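You operate a simulated robot arm through the tools that you are given. There is no shell and no other tool.

You run a simulated robot arm. Do the job below in one go: nothing can be reset, and whatever is moved stays where it is left.

## Task
Plug the receiver in and test the printed number pad in the dock.
Fine: clamp it for the test; then open the clamp and lay the pad back on the bench.

It is judged by the outcome, as a careful person would: the job done as asked, and still so three seconds after it is handed in. It fails if anything else is knocked over, pushed out of place, dropped, spilled or broken.

## Robot
A 7-joint arm with a two-finger parallel gripper, fixed in place. Base frame: the origin is at the foot of the arm, x ahead of it, y to its left, z up; the work surface is at about z = 16. Lengths are in mm, angles in degrees, forces in N, time in s.
With the tool pointing down near the work surface it reaches from about 220 to 600 mm from the base axis. Its first joint turns from -66.0 to 66.0 degrees. Payload 2.5 kg.
The tool frame sits at the grasp point between the pads (the TCP): z along the fingers, y along the line on which they close. The tips reach 23 mm beyond it. The gripper opens to 94 mm. The fingers are 38 mm wide and 10 mm thick; the gripper's body (54 by 96 mm) begins 39 mm behind the TCP.
Orientation is that of the tool frame in the base frame, as a unit quaternion [x, y, z, w]. With the fingers straight down and closing along the base's y, the tool's x points along the base's -x, its y along +y and its z along -z.

## Interface
- The arm moves only by the tool jog_arm. Its argument "series" is a list of rows, each an object of numbers (a shift or turn left out is 0, a gripper value left out holds the last): "jaw": the gripper command, from -1 (shut) to 1 (fully open), values between in proportion; "dx", "dy", "dz": the shift along the tool's x, y, z in mm; "wx", "wy", "wz": the turn, a rotation vector about the tool's x, y, z in degrees. In form: [{"jaw": .., "dx": .., "dy": .., "dz": .., "wx": .., "wy": .., "wz": ..}, ...]. A call has 1 to 20 rows; each row is the pose to reach, as a shift and turn from the pose commanded when the call began, along the tool's axes at that moment. Rows are played at 5 a second. More than 50 mm and 8.6 degrees between two rows, or a gripper value outside its range, and nothing of the call is played. A pose out of reach is approached as far as the arm can. The call stops where the force on the tool passes 70 N (or 10 N more than at its start, if that is more) or the arm is blocked; 0.2 s more then pass. Each finger travels about 108 mm/s and halts on what it meets, pressing with about 43 N; the grip force reading is that of the motor and also rises with nothing between the fingers. The clock runs only during rows and for 0.2 s after the last one: add rows that repeat a pose to give the fingers time. The reply holds the time, the measured pose of the TCP, the force on the tool along the base axes, the opening and the grip force, in the units named above and with some noise, with the torque about the TCP (base axes, N m) and any sound that the robot's microphone picked up.
- Cameras (640 x 400 px; columns grow to the right, rows downward): "scene" is fixed at [94.4, -414.3, 515.5]; the picture's right is [0.94, -0.34, 0.00], its down [-0.28, -0.76, -0.58] and it looks along [0.20, 0.55, -0.81] (base axes); focal length 214 px, centre (320, 200). "wrist" rides on the gripper at [86, 16, -74] in the tool frame; the picture's right is [-0.18, 0.98, 0.00], its down [-0.58, -0.11, -0.81] and it looks along [-0.79, -0.15, 0.59] (tool axes); focal length 243 px, centre (320, 200). There is no depth. A picture from a camera that has moved, and an enlarged one, comes with that camera's place and axes in the base frame and with its lens.
- camera(camera): a new picture of that camera. It takes no simulated time.
- enlarge(camera, box): a new picture of the part [left, top, right, bottom] of that camera's present view, enlarged. It takes no simulated time.
- close_job(): hands the job in; it is judged then, once.

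Places have to be worked out from the pictures, the camera data and where the tool is seen. Open the gripper and draw the arm clear of the work before you hand the job in, unless the task says otherwise.

The tools are called after "Emit:" by a JSON object that holds its "fn" and its "kwargs". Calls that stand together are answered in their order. jog_arm: Moves the arm, as the interface text tells. Its arguments: {"type":"object","properties":{"series":{"type":"array","items":{"type":"object","properties":{"jaw":{"type":"number"},"dx":{"type":"number"},"dy":{"type":"number"},"dz":{"type":"number"},"wx":{"type":"number"},"wy":{"type":"number"},"wz":{"type":"number"}}}}},"required":["series"]} The other tools are called the same way: camera (camera) takes a picture; enlarge (camera, box) takes an enlarged picture of a part of a camera's view; close_job () hands the job in.

At the start:

```text
t: 0.0
tool_pos: [317.3, -81.2, 392.1]
orientation: [0.0, 1.0, 0.0, 0.0]
contact_force: [0.0, 0.1, -0.3]
wrist_torque: [0.02, -0.01, 0.01]
finger_gap: 94.0
finger_force: 0.2
```

scene: 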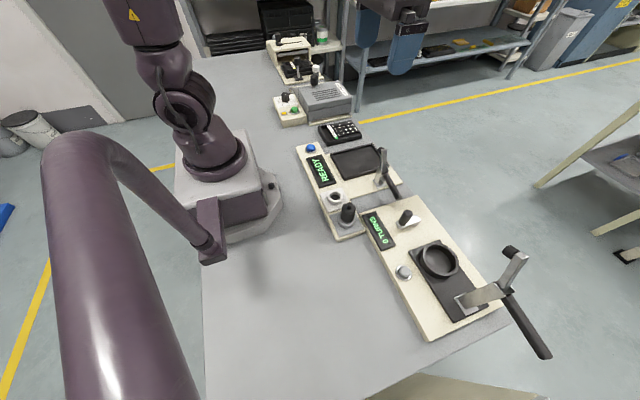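
wrist: 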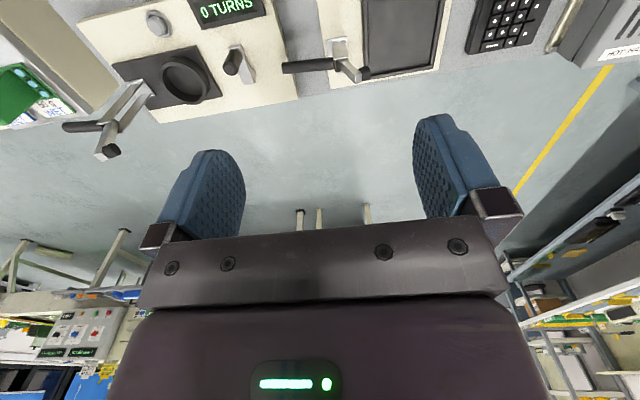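

The scene shows a dock labelled READY with a toggle clamp, a black number pad beyond it and other stations. I'll enlarge the relevant parts to identify things before moving.

Emit:
{"fn": "enlarge", "kwargs": {"camera": "scene", "box": [260, 80, 420, 180]}}

Emit:
{"fn": "enlarge", "kwargs": {"camera": "scene", "box": [290, 130, 450, 250]}}

Emit:
{"fn": "enlarge", "kwargs": {"camera": "scene", "box": [340, 190, 560, 350]}}

Emit:
{"fn": "enlarge", "kwargs": {"camera": "scene", "box": [240, 0, 400, 100]}}

```text
4.00 times, centred on (340, 130) of scene
camera zoom: at [94.4, -414.3, 515.5], right [0.94, -0.34, 0.0], down [-0.28, -0.76, -0.58], along [0.2, 0.55, -0.81], focal length 858 px, centre (240, 480)
```

zoom: 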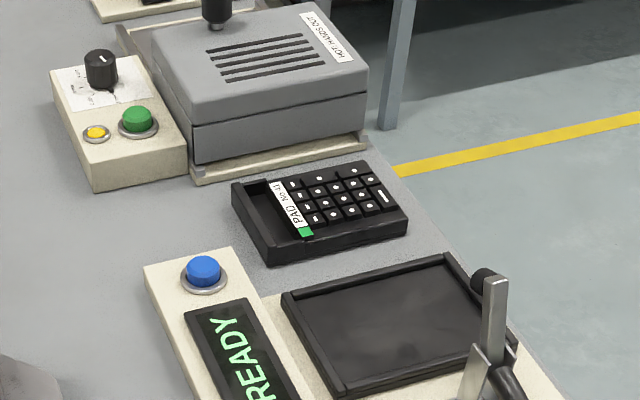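

```text
3.33 times, centred on (370, 190) of scene
camera zoom: at [94.4, -414.3, 515.5], right [0.94, -0.34, 0.0], down [-0.28, -0.76, -0.58], along [0.2, 0.55, -0.81], focal length 715 px, centre (153, 233)
```

zoom: 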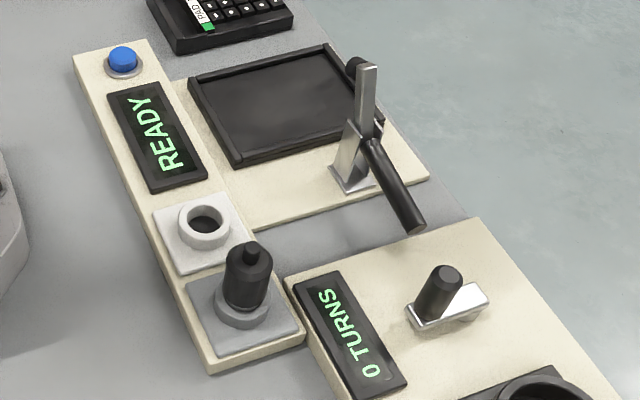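

```text
2.50 times, centred on (450, 270) of scene
camera zoom: at [94.4, -414.3, 515.5], right [0.94, -0.34, 0.0], down [-0.28, -0.76, -0.58], along [0.2, 0.55, -0.81], focal length 536 px, centre (-5, 25)
```

zoom: 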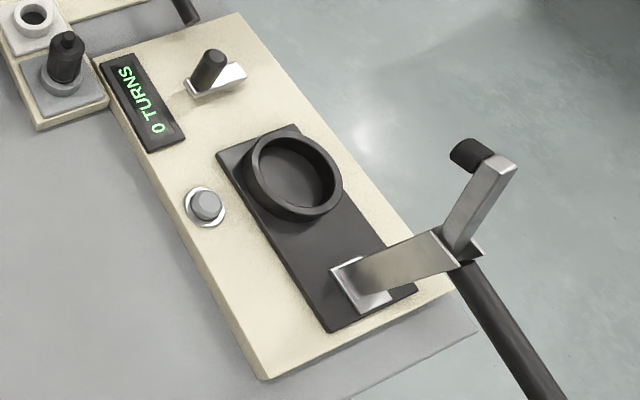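

```text
4.00 times, centred on (320, 50) of scene
camera zoom: at [94.4, -414.3, 515.5], right [0.94, -0.34, 0.0], down [-0.28, -0.76, -0.58], along [0.2, 0.55, -0.81], focal length 858 px, centre (320, 800)
```

zoom: 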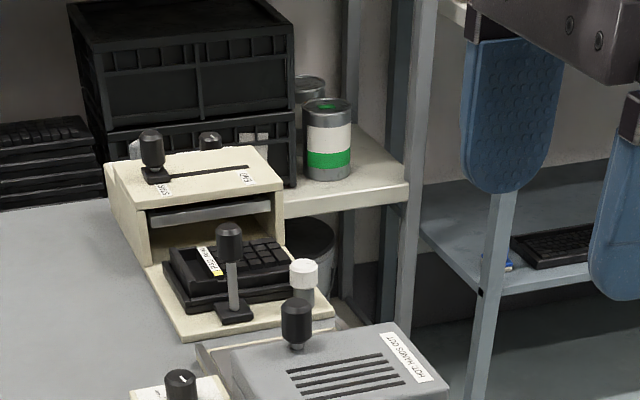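

The receiver looks like the dark plug parked in the grey holder, with the white ring beside it as the empty socket. I'll tilt the tool in free air so the wrist camera looks down at the dock.

Emit:
{"fn": "jog_arm", "kwargs": {"series": [{"wy": 8, "jaw": 1}, {"wy": 16}, {"wy": 24}, {"wy": 32}, {"wy": 36}, {"wy": 36}]}}

Emit:
{"fn": "camera", "kwargs": {"camera": "wrist"}}

Emit:
{"fn": "camera", "kwargs": {"camera": "scene"}}

```text
t: 1.4
tool_pos: [318.4, -81.5, 390.8]
orientation: [0.0, 0.951, 0.0, -0.31]
contact_force: [0.4, -0.4, -0.3]
wrist_torque: [-0.01, 0.0, -0.02]
finger_gap: 94.2
finger_force: 0.1
```

```text
taken
camera wrist: at [291.9, -64.3, 503.1], right [0.15, 0.98, -0.11], down [0.94, -0.11, 0.31], along [0.29, -0.15, -0.94], focal length 243 px, centre (320, 200)
```

wrist: 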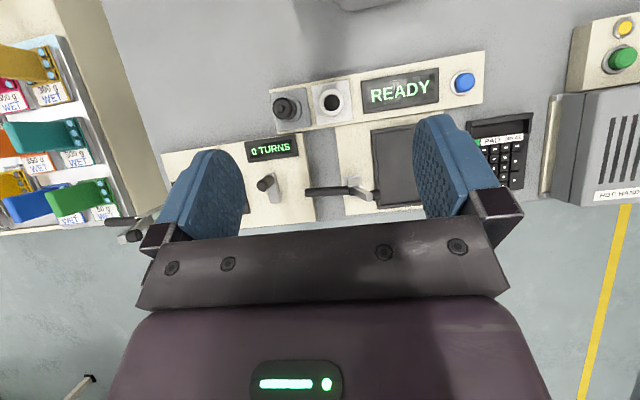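

```text
taken
```

scene: 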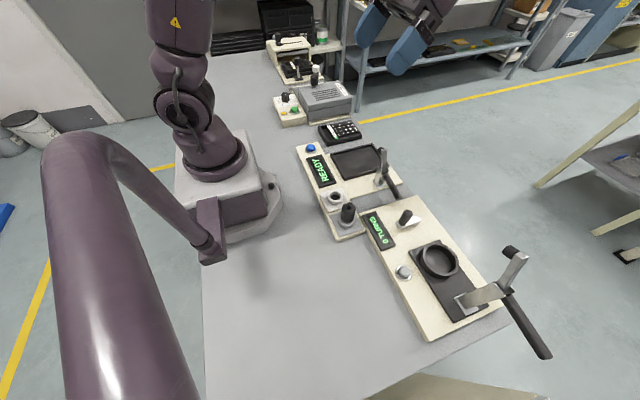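

The view is good: base +y goes right and +x goes down. I'll enlarge the sockets, the dock and the pad.

Emit:
{"fn": "enlarge", "kwargs": {"camera": "wrist", "box": [260, 80, 380, 155]}}

Emit:
{"fn": "enlarge", "kwargs": {"camera": "wrist", "box": [300, 120, 460, 220]}}

Emit:
{"fn": "enlarge", "kwargs": {"camera": "wrist", "box": [420, 50, 580, 210]}}

Emit:
{"fn": "enlarge", "kwargs": {"camera": "scene", "box": [270, 50, 340, 90]}}

```text
5.33 times, centred on (320, 118) of wrist
camera zoom: at [291.9, -64.3, 503.1], right [0.15, 0.98, -0.11], down [0.94, -0.11, 0.31], along [0.29, -0.15, -0.94], focal length 1294 px, centre (320, 640)
```

zoom: 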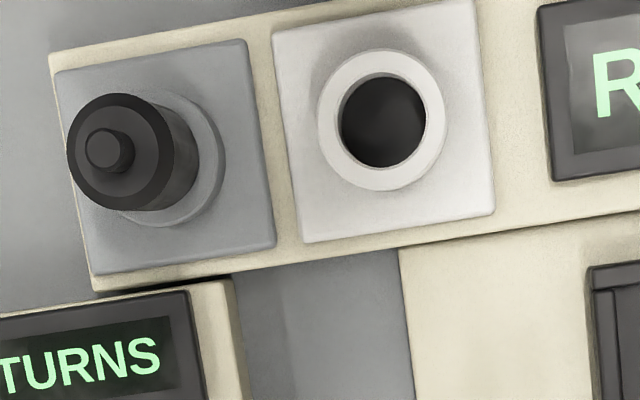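

```text
4.00 times, centred on (380, 170) of wrist
camera zoom: at [291.9, -64.3, 503.1], right [0.15, 0.98, -0.11], down [0.94, -0.11, 0.31], along [0.29, -0.15, -0.94], focal length 970 px, centre (80, 320)
```

zoom: 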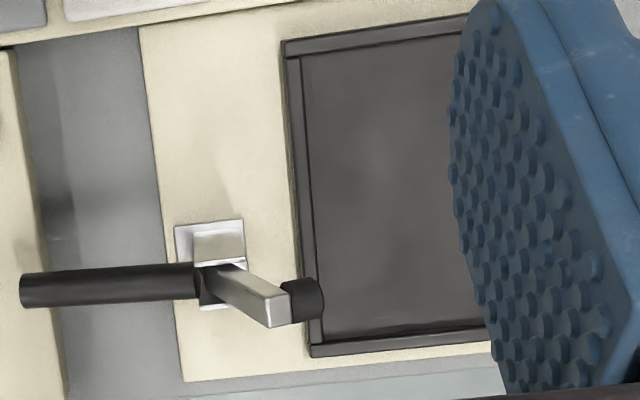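

```text
2.50 times, centred on (500, 130) of wrist
camera zoom: at [291.9, -64.3, 503.1], right [0.15, 0.98, -0.11], down [0.94, -0.11, 0.31], along [0.29, -0.15, -0.94], focal length 606 px, centre (-130, 375)
```

zoom: 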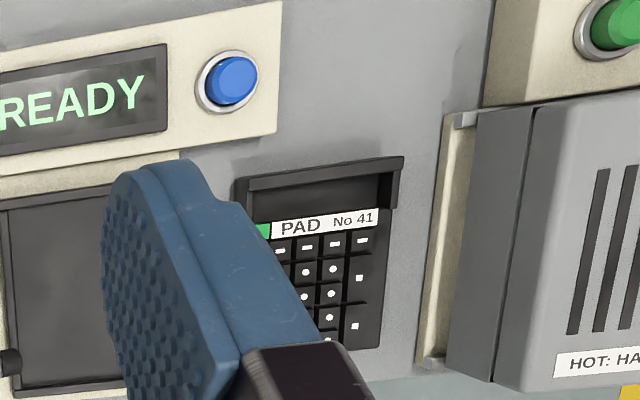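

```text
9.14 times, centred on (305, 70) of scene
camera zoom: at [94.4, -414.3, 515.5], right [0.94, -0.34, 0.0], down [-0.28, -0.76, -0.58], along [0.2, 0.55, -0.81], focal length 1961 px, centre (457, 1389)
```

zoom: 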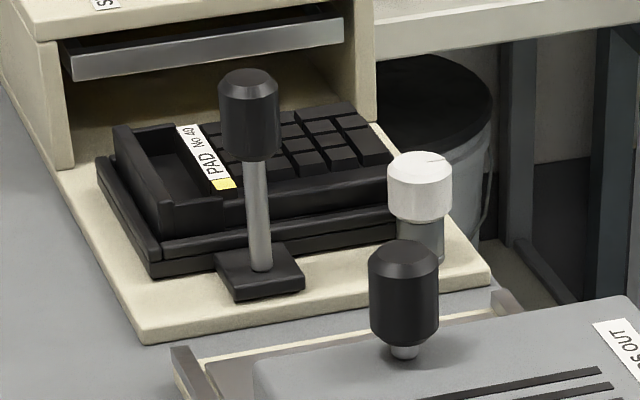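

Pad No 41 has printed key legends and lies near [390, 187], while pad No 40 in the far station has blank keys. I'll move above pad No 41 for a closer look.

Emit:
{"fn": "jog_arm", "kwargs": {"series": [{"dx": -19, "dy": 34, "dz": 0}, {"dx": -38, "dy": 68, "dz": 0}, {"dx": -57, "dy": 102, "dz": 1}, {"dx": -76, "dy": 136, "dz": 1}, {"dx": -95, "dy": 170, "dz": 1}, {"dx": -114, "dy": 204, "dz": 2}, {"dx": -133, "dy": 238, "dz": 2}, {"dx": -152, "dy": 271, "dz": 2}, {"dx": -152, "dy": 271, "dz": 2}]}}

Emit:
{"fn": "camera", "kwargs": {"camera": "wrist"}}

Emit:
{"fn": "camera", "kwargs": {"camera": "scene"}}

```text
t: 3.4
tool_pos: [436.8, 182.5, 302.9]
orientation: [-0.001, 0.951, -0.001, -0.309]
contact_force: [0.0, 0.1, 1.0]
wrist_torque: [0.0, 0.0, 0.02]
finger_gap: 93.8
finger_force: 0.0
out of reach, approached as far as the arm can: row 8, 9
```

```text
taken
camera wrist: at [410.1, 198.9, 414.6], right [0.15, 0.98, -0.11], down [0.94, -0.11, 0.31], along [0.29, -0.15, -0.94], focal length 243 px, centre (320, 200)
```

wrist: 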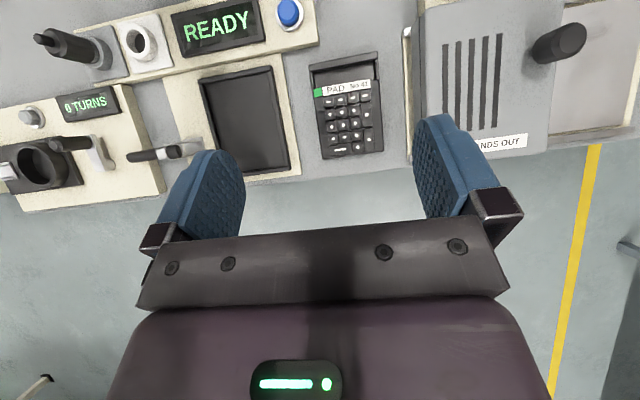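

```text
taken
```

scene: 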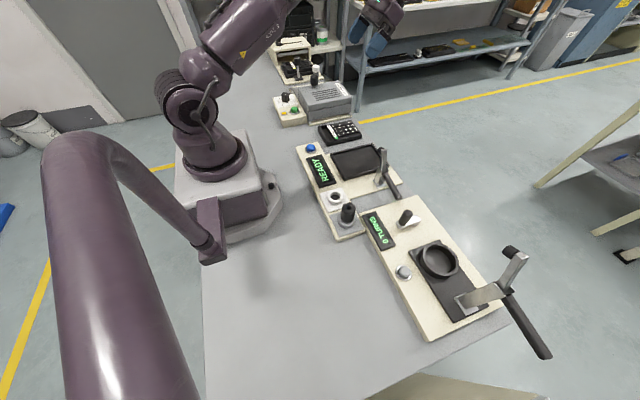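

The arm stopped slightly short but has a good overview. I'll enlarge the pad, the dock tray and the clamp.

Emit:
{"fn": "enlarge", "kwargs": {"camera": "wrist", "box": [280, 40, 420, 170]}}

Emit:
{"fn": "enlarge", "kwargs": {"camera": "wrist", "box": [120, 50, 310, 190]}}

Emit:
{"fn": "enlarge", "kwargs": {"camera": "wrist", "box": [20, 0, 180, 100]}}

Emit:
{"fn": "enlarge", "kwargs": {"camera": "scene", "box": [310, 110, 370, 150]}}

```text
3.08 times, centred on (350, 105) of wrist
camera zoom: at [410.1, 198.9, 414.6], right [0.15, 0.98, -0.11], down [0.94, -0.11, 0.31], along [0.29, -0.15, -0.94], focal length 746 px, centre (228, 492)
```

zoom: 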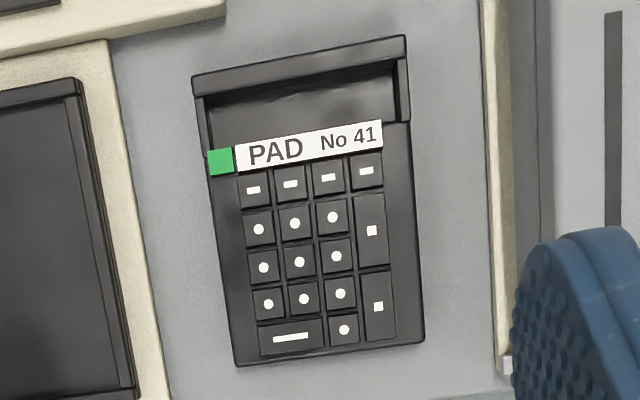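

```text
2.86 times, centred on (215, 120) of wrist
camera zoom: at [410.1, 198.9, 414.6], right [0.15, 0.98, -0.11], down [0.94, -0.11, 0.31], along [0.29, -0.15, -0.94], focal length 693 px, centre (620, 429)
```

zoom: 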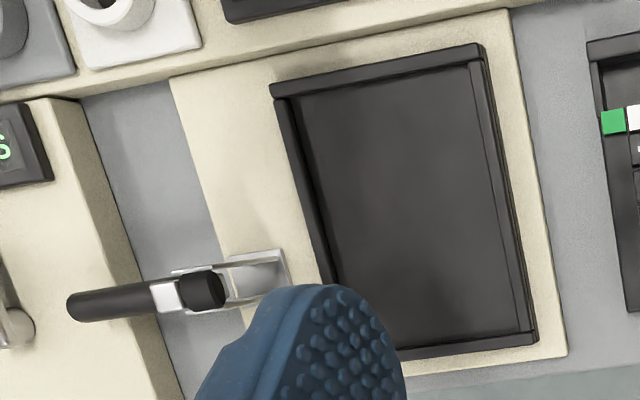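

```text
4.00 times, centred on (100, 50) of wrist
camera zoom: at [410.1, 198.9, 414.6], right [0.15, 0.98, -0.11], down [0.94, -0.11, 0.31], along [0.29, -0.15, -0.94], focal length 970 px, centre (1200, 800)
```

zoom: 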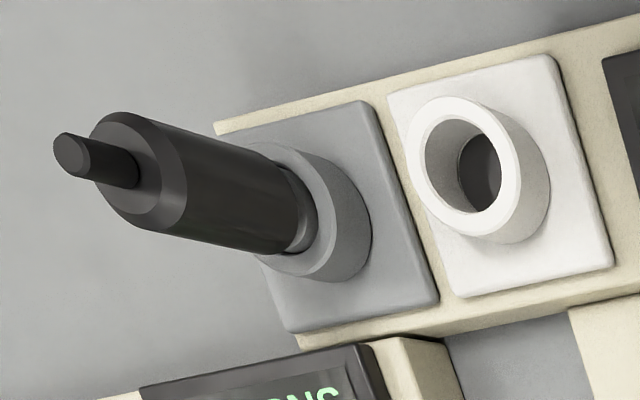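

```text
10.00 times, centred on (340, 130) of scene
camera zoom: at [94.4, -414.2, 515.5], right [0.94, -0.34, 0.0], down [-0.28, -0.76, -0.58], along [0.2, 0.55, -0.81], focal length 2145 px, centre (120, 900)
```

zoom: 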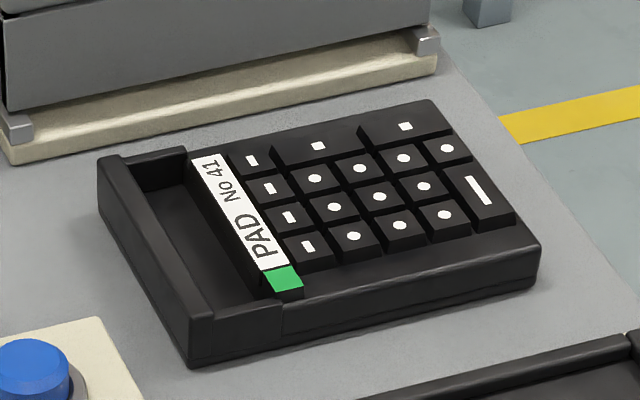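

Rough triangulation places the parked receiver's knob top near [257, -169, 104] and the empty socket near [256, -90]. The views disagree on the bench height, so I'll straighten the tool, close it and move above a free bench spot near [275, 195] to touch-probe.

Emit:
{"fn": "jog_arm", "kwargs": {"series": [{"dx": 14, "dy": 2, "dz": 30, "wy": -7}, {"dx": 28, "dy": 5, "dz": 60, "wy": -14}, {"dx": 42, "dy": 7, "dz": 92, "wy": -21}, {"dx": 57, "dy": 9, "dz": 132, "wy": -28.5, "jaw": 0}, {"dx": 72, "dy": 12, "dz": 170, "wy": -36, "jaw": -1}, {"dx": 72, "dy": 12, "dz": 170, "wy": -36}, {"dx": 72, "dy": 12, "dz": 170, "wy": -36}]}}

Emit:
{"fn": "camera", "kwargs": {"camera": "scene"}}

Emit:
{"fn": "camera", "kwargs": {"camera": "wrist"}}

```text
t: 5.0
tool_pos: [275.8, 193.9, 208.8]
orientation: [0.0, 1.0, 0.001, -0.001]
contact_force: [-0.3, 0.4, 0.6]
wrist_torque: [0.0, 0.01, 0.0]
finger_gap: 0.0
finger_force: 42.4
```

```text
taken
```

scene: 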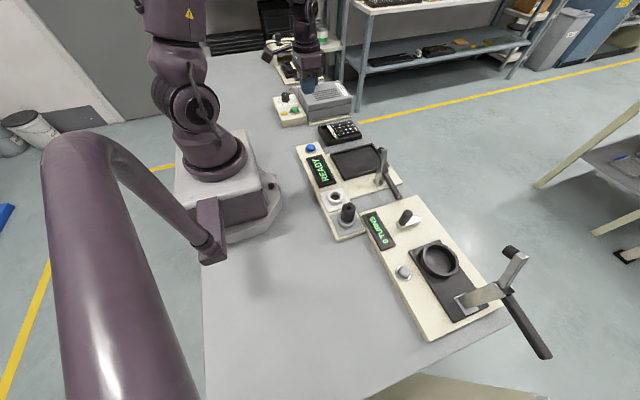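

```text
taken
camera wrist: at [190.6, 211.2, 283.1], right [0.18, 0.98, 0.0], down [0.58, -0.11, 0.81], along [0.79, -0.15, -0.59], focal length 243 px, centre (320, 200)
```

wrist: 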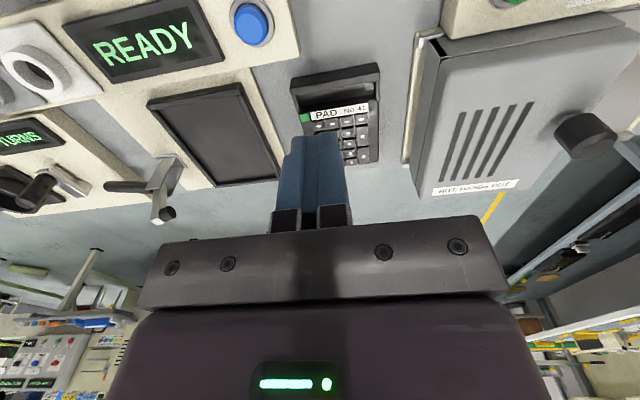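

The closed fingers are over clear bench. I'll descend to about z = 55, then feel for the bench slowly.

Emit:
{"fn": "jog_arm", "kwargs": {"series": [{"dz": 35}, {"dz": 75}, {"dz": 115}, {"dz": 145}, {"dz": 153}, {"dz": 153}]}}

Emit:
{"fn": "enlarge", "kwargs": {"camera": "scene", "box": [270, 90, 370, 160]}}

```text
t: 6.4
tool_pos: [277.0, 193.8, 54.6]
orientation: [0.0, 1.0, 0.0, -0.001]
contact_force: [0.2, -0.2, -0.4]
wrist_torque: [-0.06, 0.02, -0.04]
finger_gap: 0.0
finger_force: 42.3
```

```text
5.71 times, centred on (320, 125) of scene
camera zoom: at [94.4, -414.3, 515.5], right [0.94, -0.34, 0.0], down [-0.28, -0.76, -0.58], along [0.2, 0.55, -0.81], focal length 1226 px, centre (320, 629)
```

zoom: 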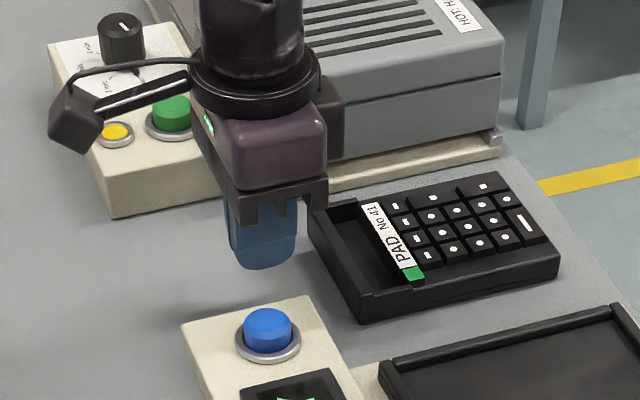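

The fingertip appears where the scene camera model predicts, so that camera is calibrated well here. I'll keep probing downwards in small steps.

Emit:
{"fn": "jog_arm", "kwargs": {"series": [{"dz": 3}, {"dz": 6}, {"dz": 9}, {"dz": 12}, {"dz": 14}, {"dz": 16}, {"dz": 17}, {"dz": 17}]}}

```text
t: 8.2
tool_pos: [276.8, 194.4, 38.7]
orientation: [0.0, 1.0, 0.0, 0.0]
contact_force: [0.3, -0.3, 0.6]
wrist_torque: [0.0, 0.0, 0.01]
finger_gap: 0.1
finger_force: 42.4
```

Emit:
{"fn": "jog_arm", "kwargs": {"series": [{"dz": 1}, {"dz": 2}, {"dz": 3}, {"dz": 4}, {"dz": 5}, {"dz": 6}, {"dz": 7}, {"dz": 8}, {"dz": 9}, {"dz": 10}]}}

Emit:
{"fn": "enlarge", "kwargs": {"camera": "scene", "box": [270, 90, 370, 160]}}

```text
t: 10.4
tool_pos: [277.5, 194.0, 28.0]
orientation: [0.0, 1.0, 0.0, 0.0]
contact_force: [0.7, -0.2, 0.7]
wrist_torque: [-0.02, 0.01, 0.01]
finger_gap: 0.1
finger_force: 41.7
```

```text
5.71 times, centred on (320, 125) of scene
camera zoom: at [94.4, -414.3, 515.5], right [0.94, -0.34, 0.0], down [-0.28, -0.76, -0.58], along [0.2, 0.55, -0.81], focal length 1226 px, centre (320, 629)
```

zoom: 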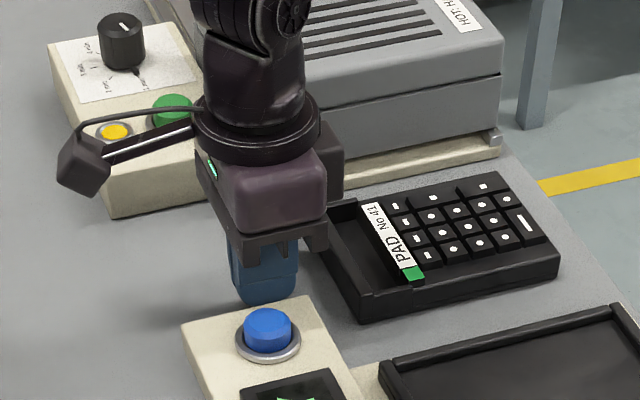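

The tips are at z ≈ 5 with no contact, so the bench is lower than 16, as the pictures suggested. I'll keep feeling down.

Emit:
{"fn": "jog_arm", "kwargs": {"series": [{"dz": 1}, {"dz": 2}, {"dz": 3}, {"dz": 4}, {"dz": 4.5}, {"dz": 5}, {"dz": 5.5}, {"dz": 6}]}}

Emit:
{"fn": "enlarge", "kwargs": {"camera": "scene", "box": [270, 90, 370, 160]}}

```text
t: 12.2
tool_pos: [275.7, 193.5, 22.7]
orientation: [0.0, 1.0, 0.0, 0.0]
contact_force: [-8.4, -4.8, 32.8]
wrist_torque: [-0.12, 0.08, 0.19]
finger_gap: 0.0
finger_force: 42.1
```

```text
5.71 times, centred on (320, 125) of scene
camera zoom: at [94.3, -414.3, 515.5], right [0.94, -0.34, 0.0], down [-0.28, -0.76, -0.59], along [0.2, 0.55, -0.81], focal length 1226 px, centre (320, 629)
```

zoom: 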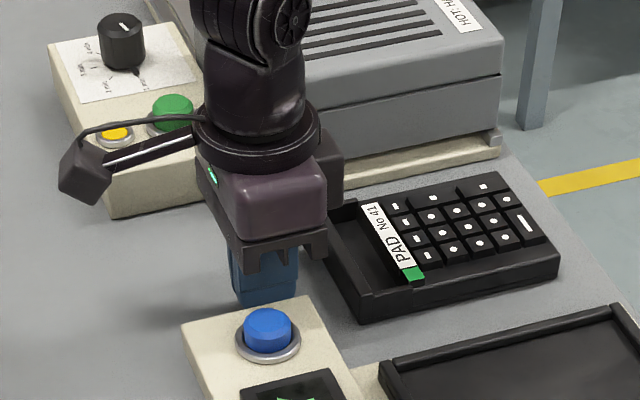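

Contact came at TCP z ≈ 22.7, so the bench surface is really at z ≈ 0, not 16. With that the pad spans about x 327–464, y 150–250 with its top near z = 18.5. I'll raise the arm and look closely at the sockets and receiver.

Emit:
{"fn": "jog_arm", "kwargs": {"series": [{"dz": -40, "jaw": -1}, {"dz": -80}, {"dz": -120}, {"dz": -160}, {"dz": -195}, {"dx": -3, "dy": -40, "dz": -195, "wy": 5}, {"dx": -6, "dy": -80, "dz": -195, "wy": 10}, {"dx": -9, "dy": -120, "dz": -195, "wy": 15}, {"dx": -12, "dy": -165, "dz": -190, "wy": 20}, {"dx": -15, "dy": -210, "dz": -180, "wy": 25}, {"dx": -18, "dy": -255, "dz": -170, "wy": 30}, {"dx": -20, "dy": -300, "dz": -168, "wy": 36}, {"dx": -20, "dy": -314, "dz": -168, "wy": 36}, {"dx": -20, "dy": -314, "dz": -168, "wy": 36}]}}

Emit:
{"fn": "camera", "kwargs": {"camera": "wrist"}}

Emit:
{"fn": "camera", "kwargs": {"camera": "scene"}}

```text
t: 15.2
tool_pos: [296.8, -120.4, 190.9]
orientation: [0.0, 0.951, 0.0, -0.309]
contact_force: [0.5, 0.4, 0.0]
wrist_torque: [-0.02, 0.02, 0.0]
finger_gap: 0.1
finger_force: 42.5
```

```text
taken
camera wrist: at [271.5, -103.5, 301.4], right [0.15, 0.98, -0.11], down [0.94, -0.11, 0.31], along [0.29, -0.15, -0.94], focal length 243 px, centre (320, 200)
```

wrist: 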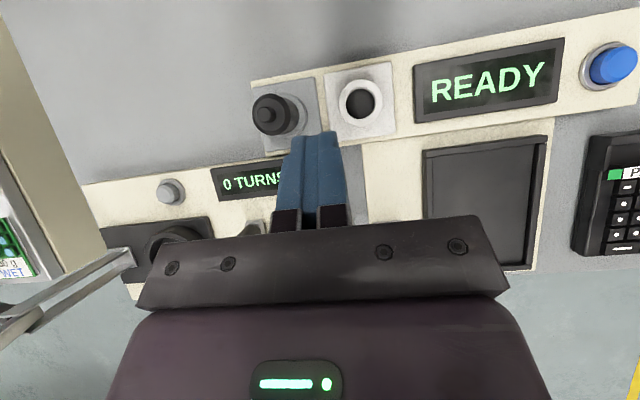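

```text
taken
```

scene: 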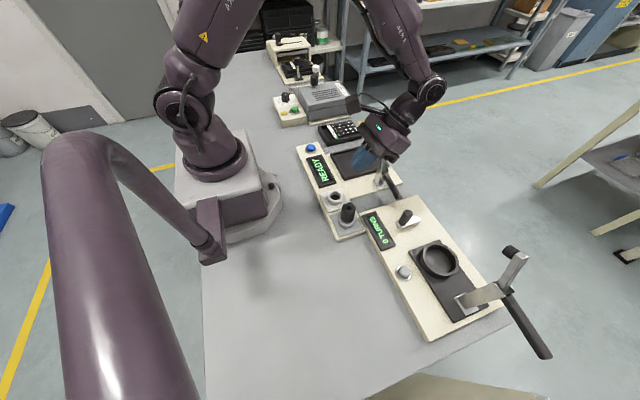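

Emit:
{"fn": "enlarge", "kwargs": {"camera": "wrist", "box": [240, 50, 420, 162]}}

Emit:
{"fn": "enlarge", "kwargs": {"camera": "wrist", "box": [400, 120, 640, 270]}}

Emit:
{"fn": "enlarge", "kwargs": {"camera": "scene", "box": [310, 180, 380, 244]}}

```text
3.56 times, centred on (330, 106) of wrist
camera zoom: at [271.5, -103.5, 301.4], right [0.15, 0.98, -0.11], down [0.94, -0.11, 0.31], along [0.29, -0.15, -0.94], focal length 863 px, centre (284, 534)
```

zoom: 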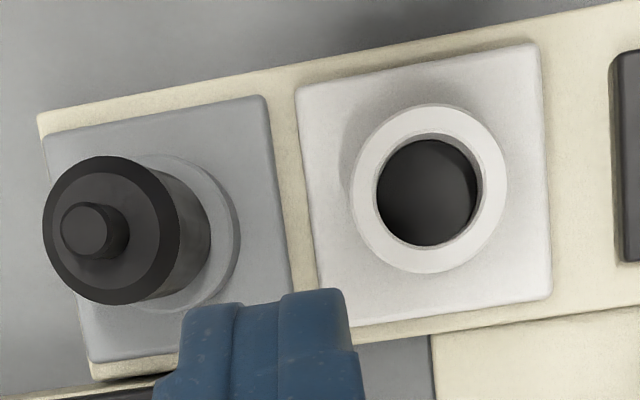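

```text
2.67 times, centred on (520, 195) of wrist
camera zoom: at [271.5, -103.5, 301.4], right [0.15, 0.98, -0.11], down [0.94, -0.11, 0.31], along [0.29, -0.15, -0.94], focal length 647 px, centre (-213, 213)
```

zoom: 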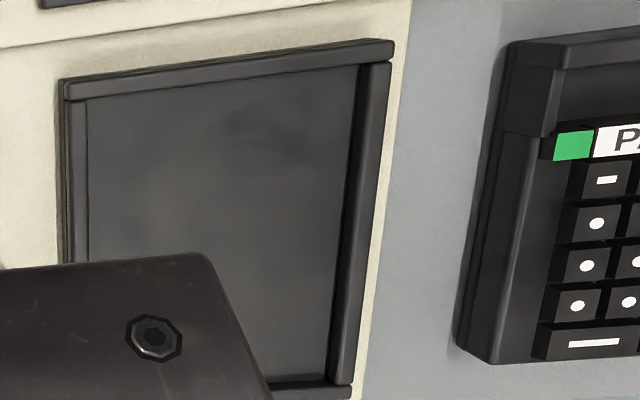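

```text
6.25 times, centred on (345, 212) of scene
camera zoom: at [94.4, -414.3, 515.5], right [0.94, -0.34, 0.0], down [-0.28, -0.76, -0.58], along [0.2, 0.55, -0.81], focal length 1340 px, centre (164, 125)
```

zoom: 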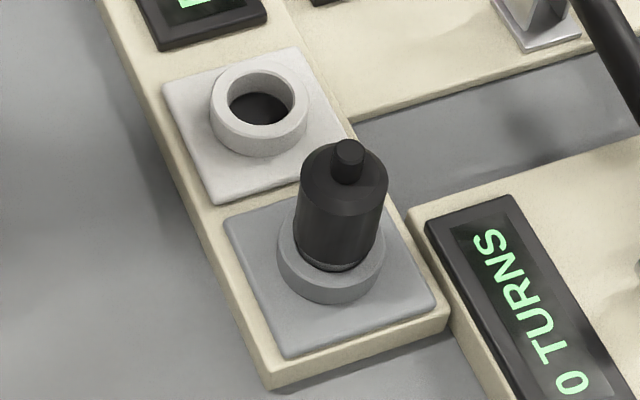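

Measurements: the socket centre is about [256.6, -88.5] with its ring top near z 35. The receiver axis is about [257.2, -168.2], body Ø34 from z ≈ 40–85, and its knob top is at z ≈ 104. I'll straighten, open and hover above the receiver.

Emit:
{"fn": "jog_arm", "kwargs": {"series": [{"dy": -12, "wy": -7.5, "jaw": 1}, {"dy": -24, "wy": -15}, {"dy": -36, "wy": -22.5}, {"dy": -48, "wy": -30}, {"dx": 16, "dy": -48, "dz": 12, "wy": -36}, {"dx": 32.2, "dy": -48, "dz": 23.4, "wy": -36}, {"dx": 8.2, "dy": -48, "dz": 56.5, "wy": -36}, {"dx": 8.2, "dy": -48, "dz": 56.5, "wy": -36}]}}

Emit:
{"fn": "camera", "kwargs": {"camera": "wrist"}}

Emit:
{"fn": "enlarge", "kwargs": {"camera": "scene", "box": [290, 140, 420, 240]}}

```text
t: 17.0
tool_pos: [257.6, -167.1, 148.8]
orientation: [-0.001, 1.0, 0.0, 0.0]
contact_force: [0.1, 0.2, 0.1]
wrist_torque: [0.0, -0.02, 0.02]
finger_gap: 93.8
finger_force: 0.1
```

```text
taken
camera wrist: at [171.5, -150.6, 224.2], right [0.18, 0.98, 0.0], down [0.58, -0.11, 0.81], along [0.79, -0.15, -0.59], focal length 243 px, centre (320, 200)
```

wrist: 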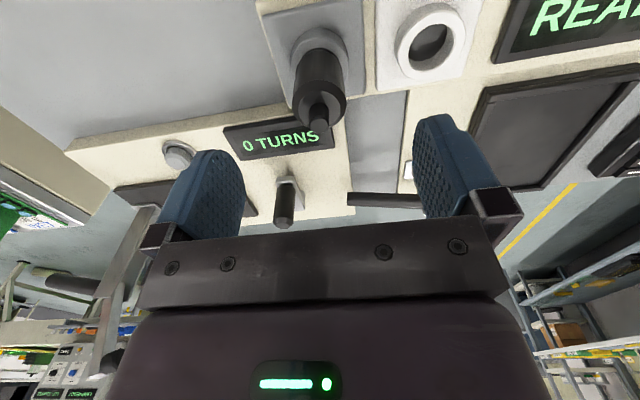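

```text
4.00 times, centred on (355, 190) of scene
camera zoom: at [94.4, -414.3, 515.5], right [0.94, -0.34, 0.0], down [-0.28, -0.76, -0.58], along [0.2, 0.55, -0.81], focal length 858 px, centre (180, 240)
```

zoom: 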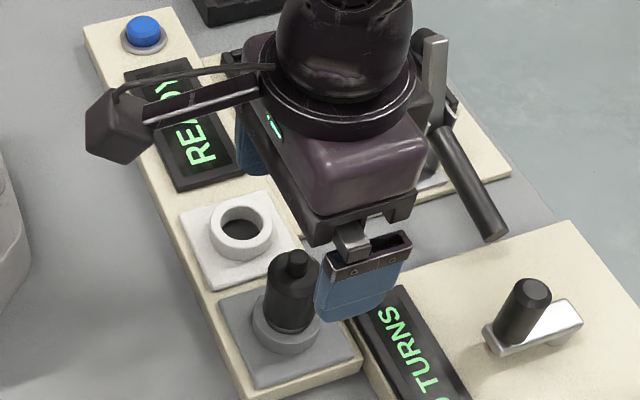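

The receiver is centred between the open fingers, at about [256, -167.5]. I'll descend so the tips stop above the holder ring at TCP z ≈ 72.

Emit:
{"fn": "jog_arm", "kwargs": {"series": [{"dz": 20}, {"dz": 40}, {"dz": 55}, {"dz": 68}, {"dz": 76}, {"dz": 76}]}}

Emit:
{"fn": "camera", "kwargs": {"camera": "wrist"}}

Emit:
{"fn": "enlarge", "kwargs": {"camera": "scene", "box": [290, 140, 420, 240]}}

```text
t: 18.4
tool_pos: [257.0, -168.2, 72.5]
orientation: [0.0, 1.0, 0.0, 0.0]
contact_force: [-0.7, -0.5, 0.0]
wrist_torque: [-0.04, 0.03, 0.02]
finger_gap: 93.8
finger_force: 0.0
```

```text
taken
camera wrist: at [171.0, -151.6, 148.1], right [0.18, 0.98, 0.0], down [0.58, -0.11, 0.81], along [0.79, -0.15, -0.59], focal length 243 px, centre (320, 200)
```

wrist: 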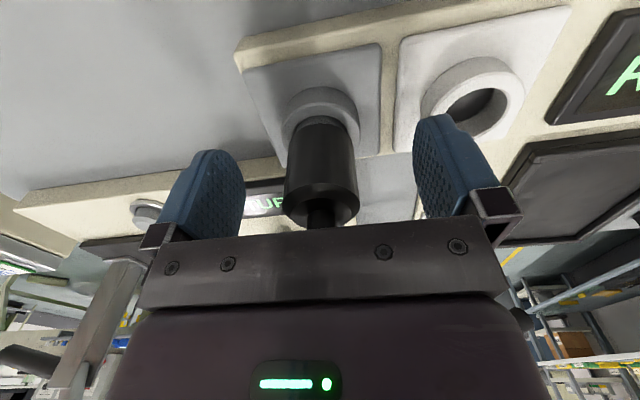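

```text
4.00 times, centred on (355, 190) of scene
camera zoom: at [94.4, -414.3, 515.5], right [0.94, -0.34, 0.0], down [-0.28, -0.76, -0.58], along [0.2, 0.55, -0.81], focal length 858 px, centre (180, 240)
```

zoom: 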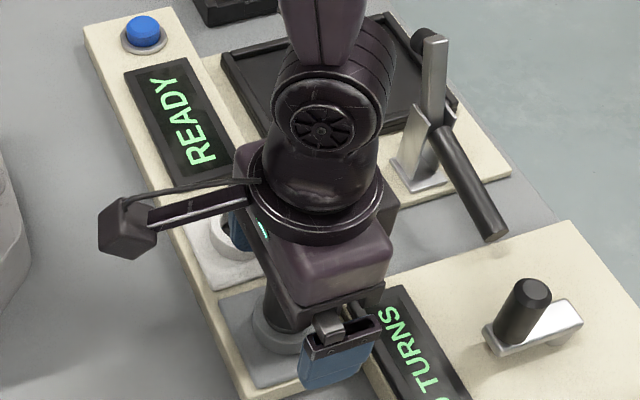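

The receiver body sits well between the fingers, with the tips above the holder ring. I'll close on it.

Emit:
{"fn": "jog_arm", "kwargs": {"series": [{"jaw": 0.2}, {"jaw": -0.1}, {"jaw": -0.3}, {"jaw": -1}, {"jaw": -1}, {"jaw": -1}]}}

Emit:
{"fn": "camera", "kwargs": {"camera": "wrist"}}

```text
t: 19.8
tool_pos: [257.0, -167.0, 73.3]
orientation: [0.0, 1.0, 0.0, 0.0]
contact_force: [0.5, 5.8, 3.1]
wrist_torque: [0.11, 0.01, 0.0]
finger_gap: 32.9
finger_force: 42.5
```

```text
taken
camera wrist: at [171.1, -151.3, 148.3], right [0.18, 0.98, 0.0], down [0.58, -0.11, 0.81], along [0.79, -0.15, -0.59], focal length 243 px, centre (320, 200)
```

wrist: 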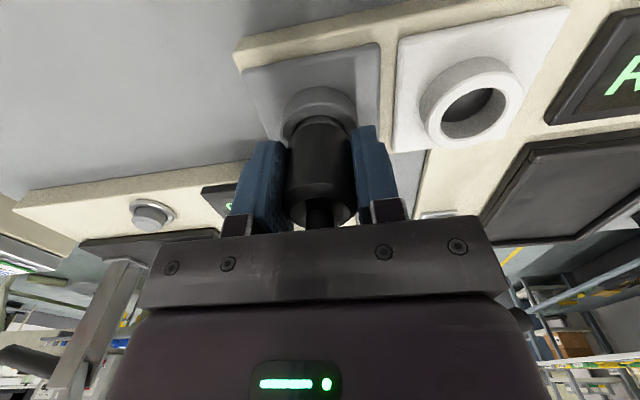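

Gripped at a 32.9 mm gap with only a small side force. I'll lift straight up and watch the load.

Emit:
{"fn": "jog_arm", "kwargs": {"series": [{"dz": -5}, {"dz": -12}, {"dz": -20}, {"dz": -30}, {"dz": -40}, {"dz": -55}, {"dz": -70}, {"dz": -70}]}}

Emit:
{"fn": "camera", "kwargs": {"camera": "wrist"}}

Emit:
{"fn": "enlarge", "kwargs": {"camera": "scene", "box": [290, 140, 420, 240]}}

```text
t: 21.6
tool_pos: [256.7, -168.0, 143.6]
orientation: [-0.001, 1.0, 0.0, 0.0]
contact_force: [-0.1, 0.4, -0.7]
wrist_torque: [0.0, 0.0, 0.0]
finger_gap: 32.6
finger_force: 42.7
```

```text
taken
camera wrist: at [171.2, -151.2, 218.3], right [0.18, 0.98, 0.0], down [0.58, -0.11, 0.81], along [0.79, -0.15, -0.59], focal length 243 px, centre (320, 200)
```

wrist: 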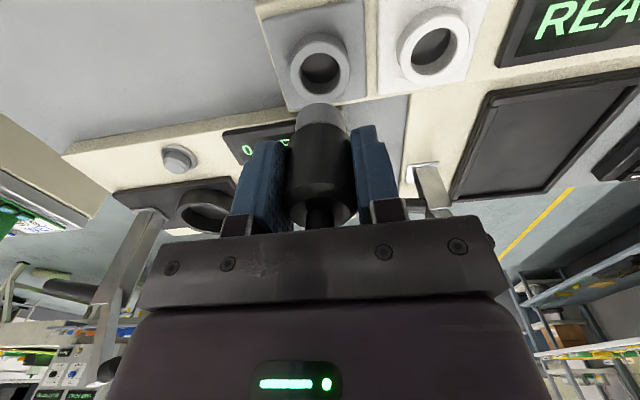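

```text
4.00 times, centred on (355, 190) of scene
camera zoom: at [94.4, -414.3, 515.5], right [0.94, -0.34, 0.0], down [-0.28, -0.76, -0.58], along [0.2, 0.55, -0.81], focal length 858 px, centre (180, 240)
```

zoom: 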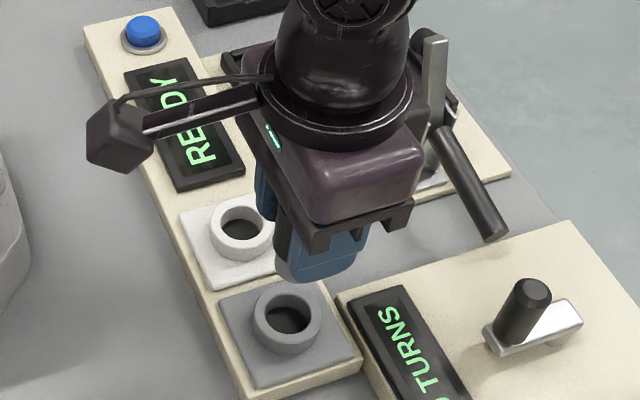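

The receiver is out cleanly and both rings are visible. I'll enlarge them to measure their separation precisely.

Emit:
{"fn": "enlarge", "kwargs": {"camera": "wrist", "box": [260, 0, 500, 150]}}

Emit:
{"fn": "enlarge", "kwargs": {"camera": "scene", "box": [310, 180, 390, 240]}}

```text
2.67 times, centred on (380, 75) of wrist
camera zoom: at [171.2, -151.2, 218.3], right [0.18, 0.98, 0.0], down [0.58, -0.11, 0.81], along [0.79, -0.15, -0.59], focal length 647 px, centre (160, 533)
```

zoom: 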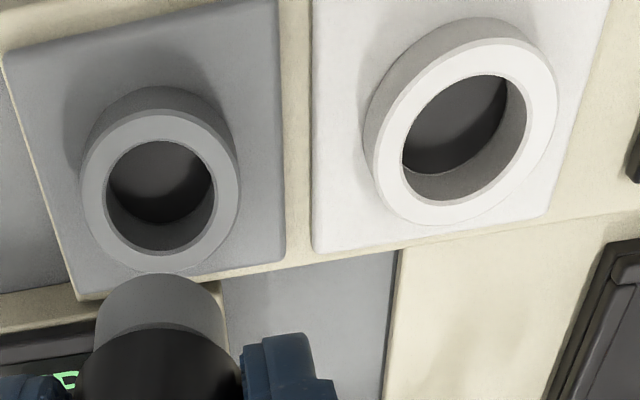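

```text
6.67 times, centred on (350, 210) of scene
camera zoom: at [94.4, -414.3, 515.5], right [0.94, -0.34, 0.0], down [-0.28, -0.76, -0.58], along [0.2, 0.55, -0.81], focal length 1430 px, centre (120, 133)
```

zoom: 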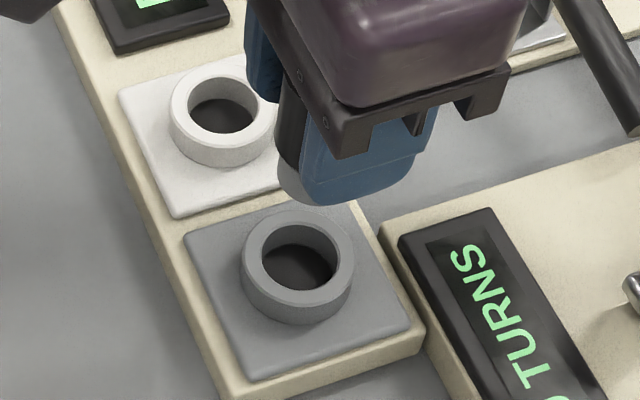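

The ring centres are 80 ± 0.5 mm apart in y with the same x. I'll shift +80 mm in y at this height and check the alignment.

Emit:
{"fn": "jog_arm", "kwargs": {"series": [{"dy": 25}, {"dy": 50}, {"dy": 70}, {"dy": 80}, {"dy": 80}, {"dy": 80}]}}

Emit:
{"fn": "enlarge", "kwargs": {"camera": "wrist", "box": [200, 0, 440, 150]}}

Emit:
{"fn": "enlarge", "kwargs": {"camera": "scene", "box": [310, 160, 390, 220]}}

```text
t: 23.0
tool_pos: [257.2, -87.9, 144.1]
orientation: [0.0, 1.0, 0.0, 0.0]
contact_force: [0.0, 0.3, -0.4]
wrist_torque: [0.0, 0.0, -0.04]
finger_gap: 32.8
finger_force: 43.0
```

```text
2.67 times, centred on (320, 75) of wrist
camera zoom: at [171.2, -71.2, 217.9], right [0.18, 0.98, 0.0], down [0.58, -0.11, 0.81], along [0.79, -0.15, -0.59], focal length 647 px, centre (320, 533)
```

zoom: 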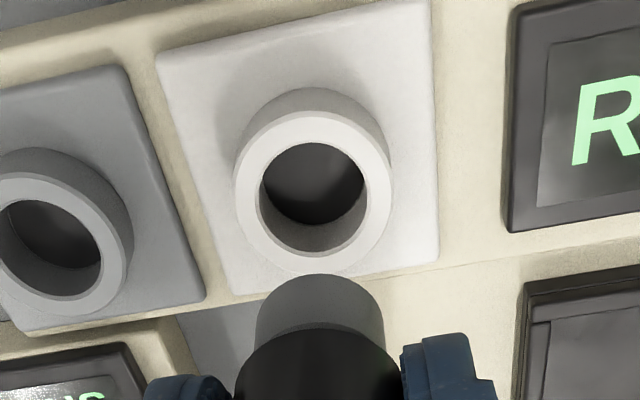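

```text
6.67 times, centred on (350, 190) of scene
camera zoom: at [94.4, -414.3, 515.5], right [0.94, -0.34, 0.0], down [-0.28, -0.76, -0.58], along [0.2, 0.55, -0.81], focal length 1430 px, centre (120, 267)
```

zoom: 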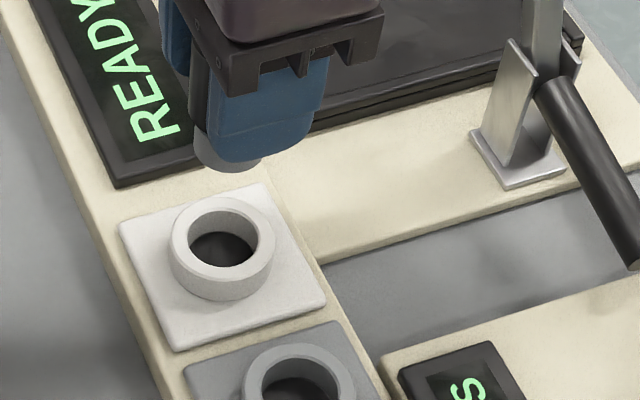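

Compared with the grey ring before, the white ring sits about 7 px left of the tool-axis column, roughly 1.9 mm toward -y. I'll enlarge further to confirm before correcting.

Emit:
{"fn": "enlarge", "kwargs": {"camera": "wrist", "box": [280, 35, 360, 105]}}

```text
5.71 times, centred on (320, 70) of wrist
camera zoom: at [171.2, -71.2, 217.9], right [0.18, 0.98, 0.0], down [0.58, -0.11, 0.81], along [0.79, -0.15, -0.59], focal length 1386 px, centre (320, 943)
```

zoom: 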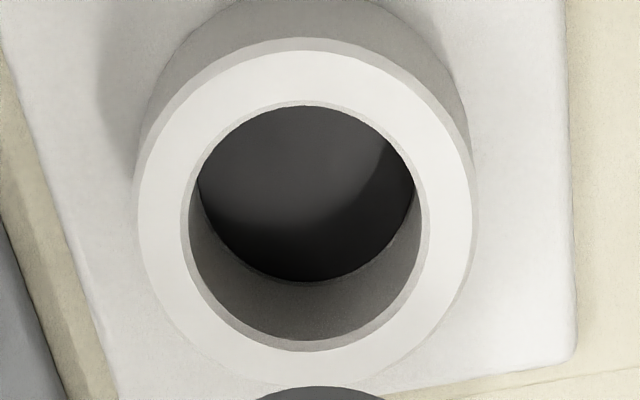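

The white ring centre is confirmed about 1.9 mm toward -y. I'll correct that, descend to just above the ring and check the picture.

Emit:
{"fn": "jog_arm", "kwargs": {"series": [{"dy": -1.95}, {"dy": -1.95, "dz": 15}, {"dy": -1.95, "dz": 30}, {"dy": -1.95, "dz": 38}, {"dy": -1.95, "dz": 40}, {"dy": -1.95, "dz": 40}]}}

Emit:
{"fn": "enlarge", "kwargs": {"camera": "wrist", "box": [240, 40, 400, 140]}}

Emit:
{"fn": "enlarge", "kwargs": {"camera": "scene", "box": [310, 160, 390, 220]}}

```text
t: 24.4
tool_pos: [256.7, -89.4, 102.2]
orientation: [0.001, 1.0, 0.0, 0.0]
contact_force: [-0.4, 0.4, -0.8]
wrist_torque: [-0.02, 0.02, -0.02]
finger_gap: 33.0
finger_force: 43.4
```

```text
4.00 times, centred on (320, 90) of wrist
camera zoom: at [171.0, -73.3, 177.9], right [0.18, 0.98, 0.0], down [0.58, -0.11, 0.81], along [0.79, -0.15, -0.59], focal length 970 px, centre (320, 640)
```

zoom: 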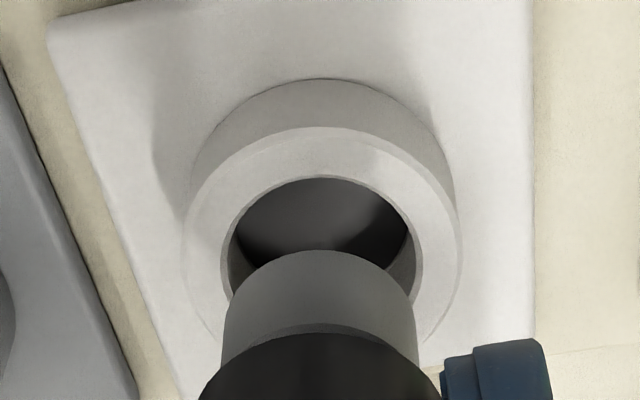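

```text
6.67 times, centred on (350, 190) of scene
camera zoom: at [94.4, -414.3, 515.5], right [0.94, -0.34, 0.0], down [-0.28, -0.76, -0.58], along [0.2, 0.55, -0.81], focal length 1430 px, centre (120, 267)
```

zoom: 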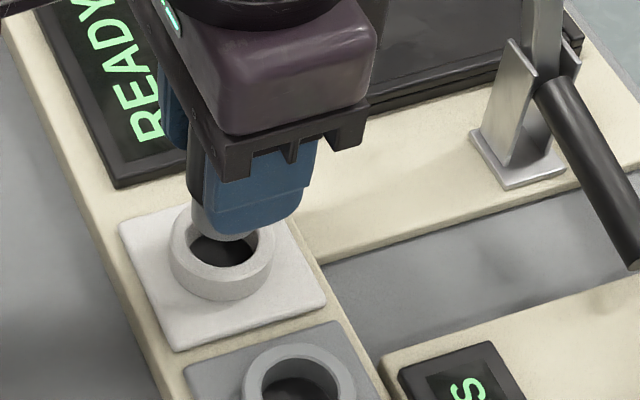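

The pin and hole are now aligned in the picture to a few tenths of a millimetre. I'll descend slowly into the socket.

Emit:
{"fn": "jog_arm", "kwargs": {"series": [{"dz": 2}, {"dz": 4}, {"dz": 6}, {"dz": 8}, {"dz": 10}, {"dz": 12}, {"dz": 14}, {"dz": 16}]}}

Emit:
{"fn": "enlarge", "kwargs": {"camera": "wrist", "box": [240, 60, 400, 160]}}

```text
t: 26.2
tool_pos: [257.9, -90.0, 87.4]
orientation: [0.0, 1.0, 0.0, 0.0]
contact_force: [0.1, 1.1, 0.0]
wrist_torque: [-0.04, 0.04, 0.01]
finger_gap: 32.8
finger_force: 43.1
```

```text
4.00 times, centred on (320, 110) of wrist
camera zoom: at [171.1, -72.8, 161.9], right [0.18, 0.98, 0.0], down [0.58, -0.11, 0.81], along [0.79, -0.15, -0.59], focal length 970 px, centre (320, 560)
```

zoom: 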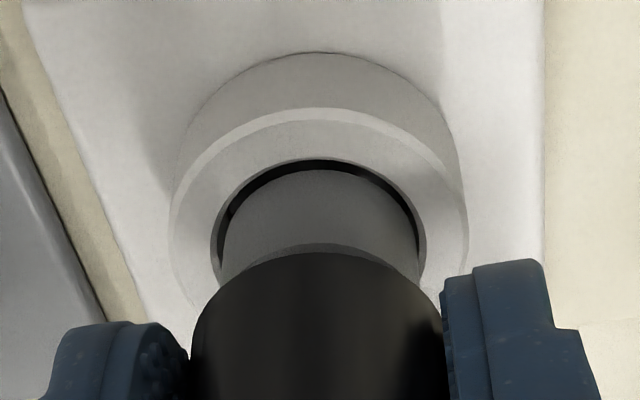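

The pin has entered the socket with no appreciable force. I'll carry on in small steps toward the seated height of about TCP z = 73.

Emit:
{"fn": "jog_arm", "kwargs": {"series": [{"dz": 2}, {"dz": 4}, {"dz": 6}, {"dz": 8}, {"dz": 10}, {"dz": 11}, {"dz": 12}, {"dz": 13}, {"dz": 13}]}}

Emit:
{"fn": "enlarge", "kwargs": {"camera": "wrist", "box": [240, 60, 400, 160]}}

Emit:
{"fn": "enlarge", "kwargs": {"camera": "scene", "box": [290, 130, 410, 220]}}

```text
t: 28.2
tool_pos: [256.1, -89.6, 74.1]
orientation: [0.0, 1.0, 0.001, 0.0]
contact_force: [3.1, -3.8, -8.2]
wrist_torque: [-0.15, -0.08, -0.02]
finger_gap: 32.9
finger_force: 42.8
```

```text
4.00 times, centred on (320, 110) of wrist
camera zoom: at [171.3, -73.1, 149.0], right [0.18, 0.98, 0.0], down [0.58, -0.11, 0.81], along [0.79, -0.15, -0.59], focal length 970 px, centre (320, 560)
```

zoom: 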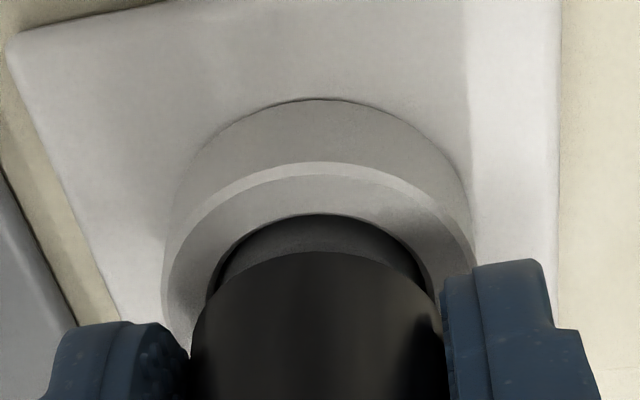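

```text
4.44 times, centred on (350, 175) of scene
camera zoom: at [94.4, -414.3, 515.5], right [0.94, -0.34, 0.0], down [-0.28, -0.76, -0.58], along [0.2, 0.55, -0.81], focal length 953 px, centre (187, 311)
```

zoom: 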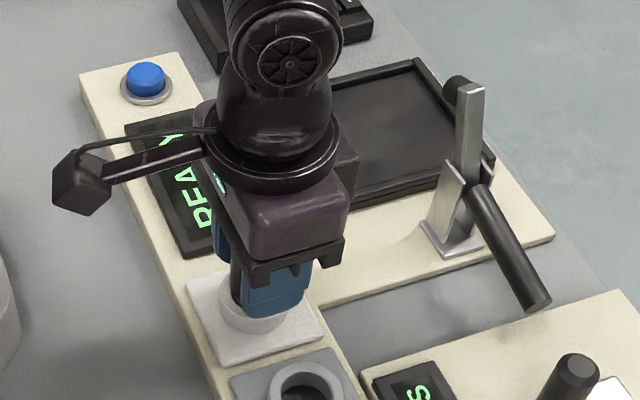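

The force is slightly negative, as if the socket is drawing the plug in. I'll push a few more millimetres to seat it firmly.

Emit:
{"fn": "jog_arm", "kwargs": {"series": [{"dz": 0.7}, {"dz": 1.4}, {"dz": 2}, {"dz": 2.5}, {"dz": 2.5}]}}

Emit:
{"fn": "enlarge", "kwargs": {"camera": "wrist", "box": [240, 60, 400, 160]}}

```text
t: 29.4
tool_pos: [256.8, -89.9, 72.0]
orientation: [0.001, 1.0, 0.001, 0.001]
contact_force: [0.8, -2.8, 28.8]
wrist_torque: [-0.34, -0.14, 0.0]
finger_gap: 32.9
finger_force: 42.7
```

```text
4.00 times, centred on (320, 110) of wrist
camera zoom: at [171.3, -73.2, 146.4], right [0.18, 0.98, 0.0], down [0.58, -0.11, 0.81], along [0.79, -0.15, -0.59], focal length 970 px, centre (320, 560)
```

zoom: 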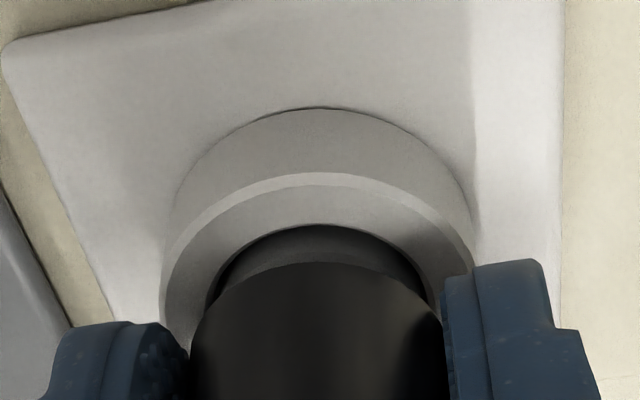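

The plug is seated, bottoming out at about 29 N. I'll open the fingers and rise clear.

Emit:
{"fn": "jog_arm", "kwargs": {"series": [{"dz": -1, "jaw": 0}, {"dz": -1, "jaw": 0.6}, {"dz": -1, "jaw": 1}, {"dz": -1}, {"dz": -30}, {"dz": -70}, {"dz": -110}, {"dz": -150}, {"dz": -150}]}}

Emit:
{"fn": "camera", "kwargs": {"camera": "scene"}}

Emit:
{"fn": "camera", "kwargs": {"camera": "wrist"}}

```text
t: 31.4
tool_pos: [257.8, -89.8, 220.5]
orientation: [-0.001, 1.0, 0.0, 0.0]
contact_force: [-1.0, -0.1, 0.3]
wrist_torque: [0.02, 0.0, 0.03]
finger_gap: 94.0
finger_force: 0.1
```

```text
taken
```

scene: 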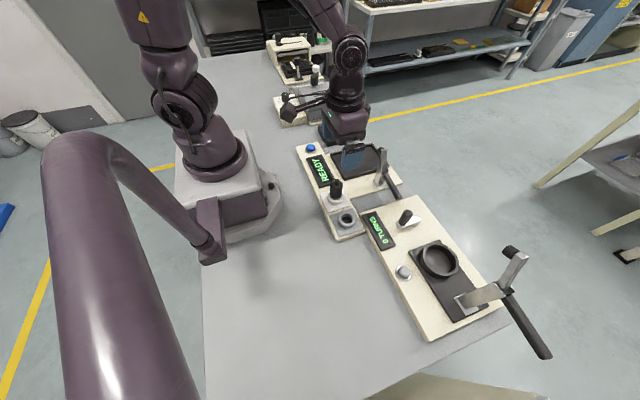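

```text
taken
camera wrist: at [170.8, -72.8, 296.1], right [0.18, 0.98, 0.0], down [0.58, -0.11, 0.81], along [0.79, -0.15, -0.59], focal length 243 px, centre (320, 200)
```

wrist: 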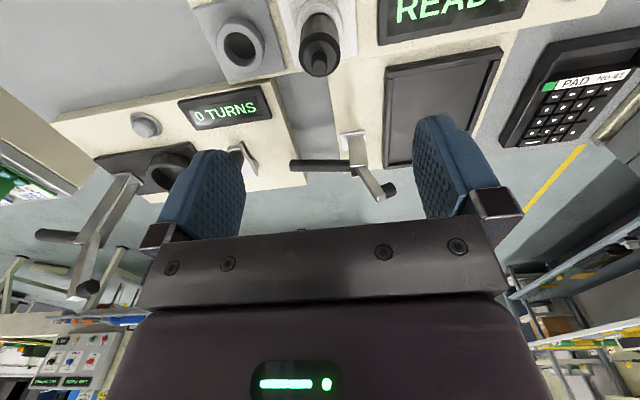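

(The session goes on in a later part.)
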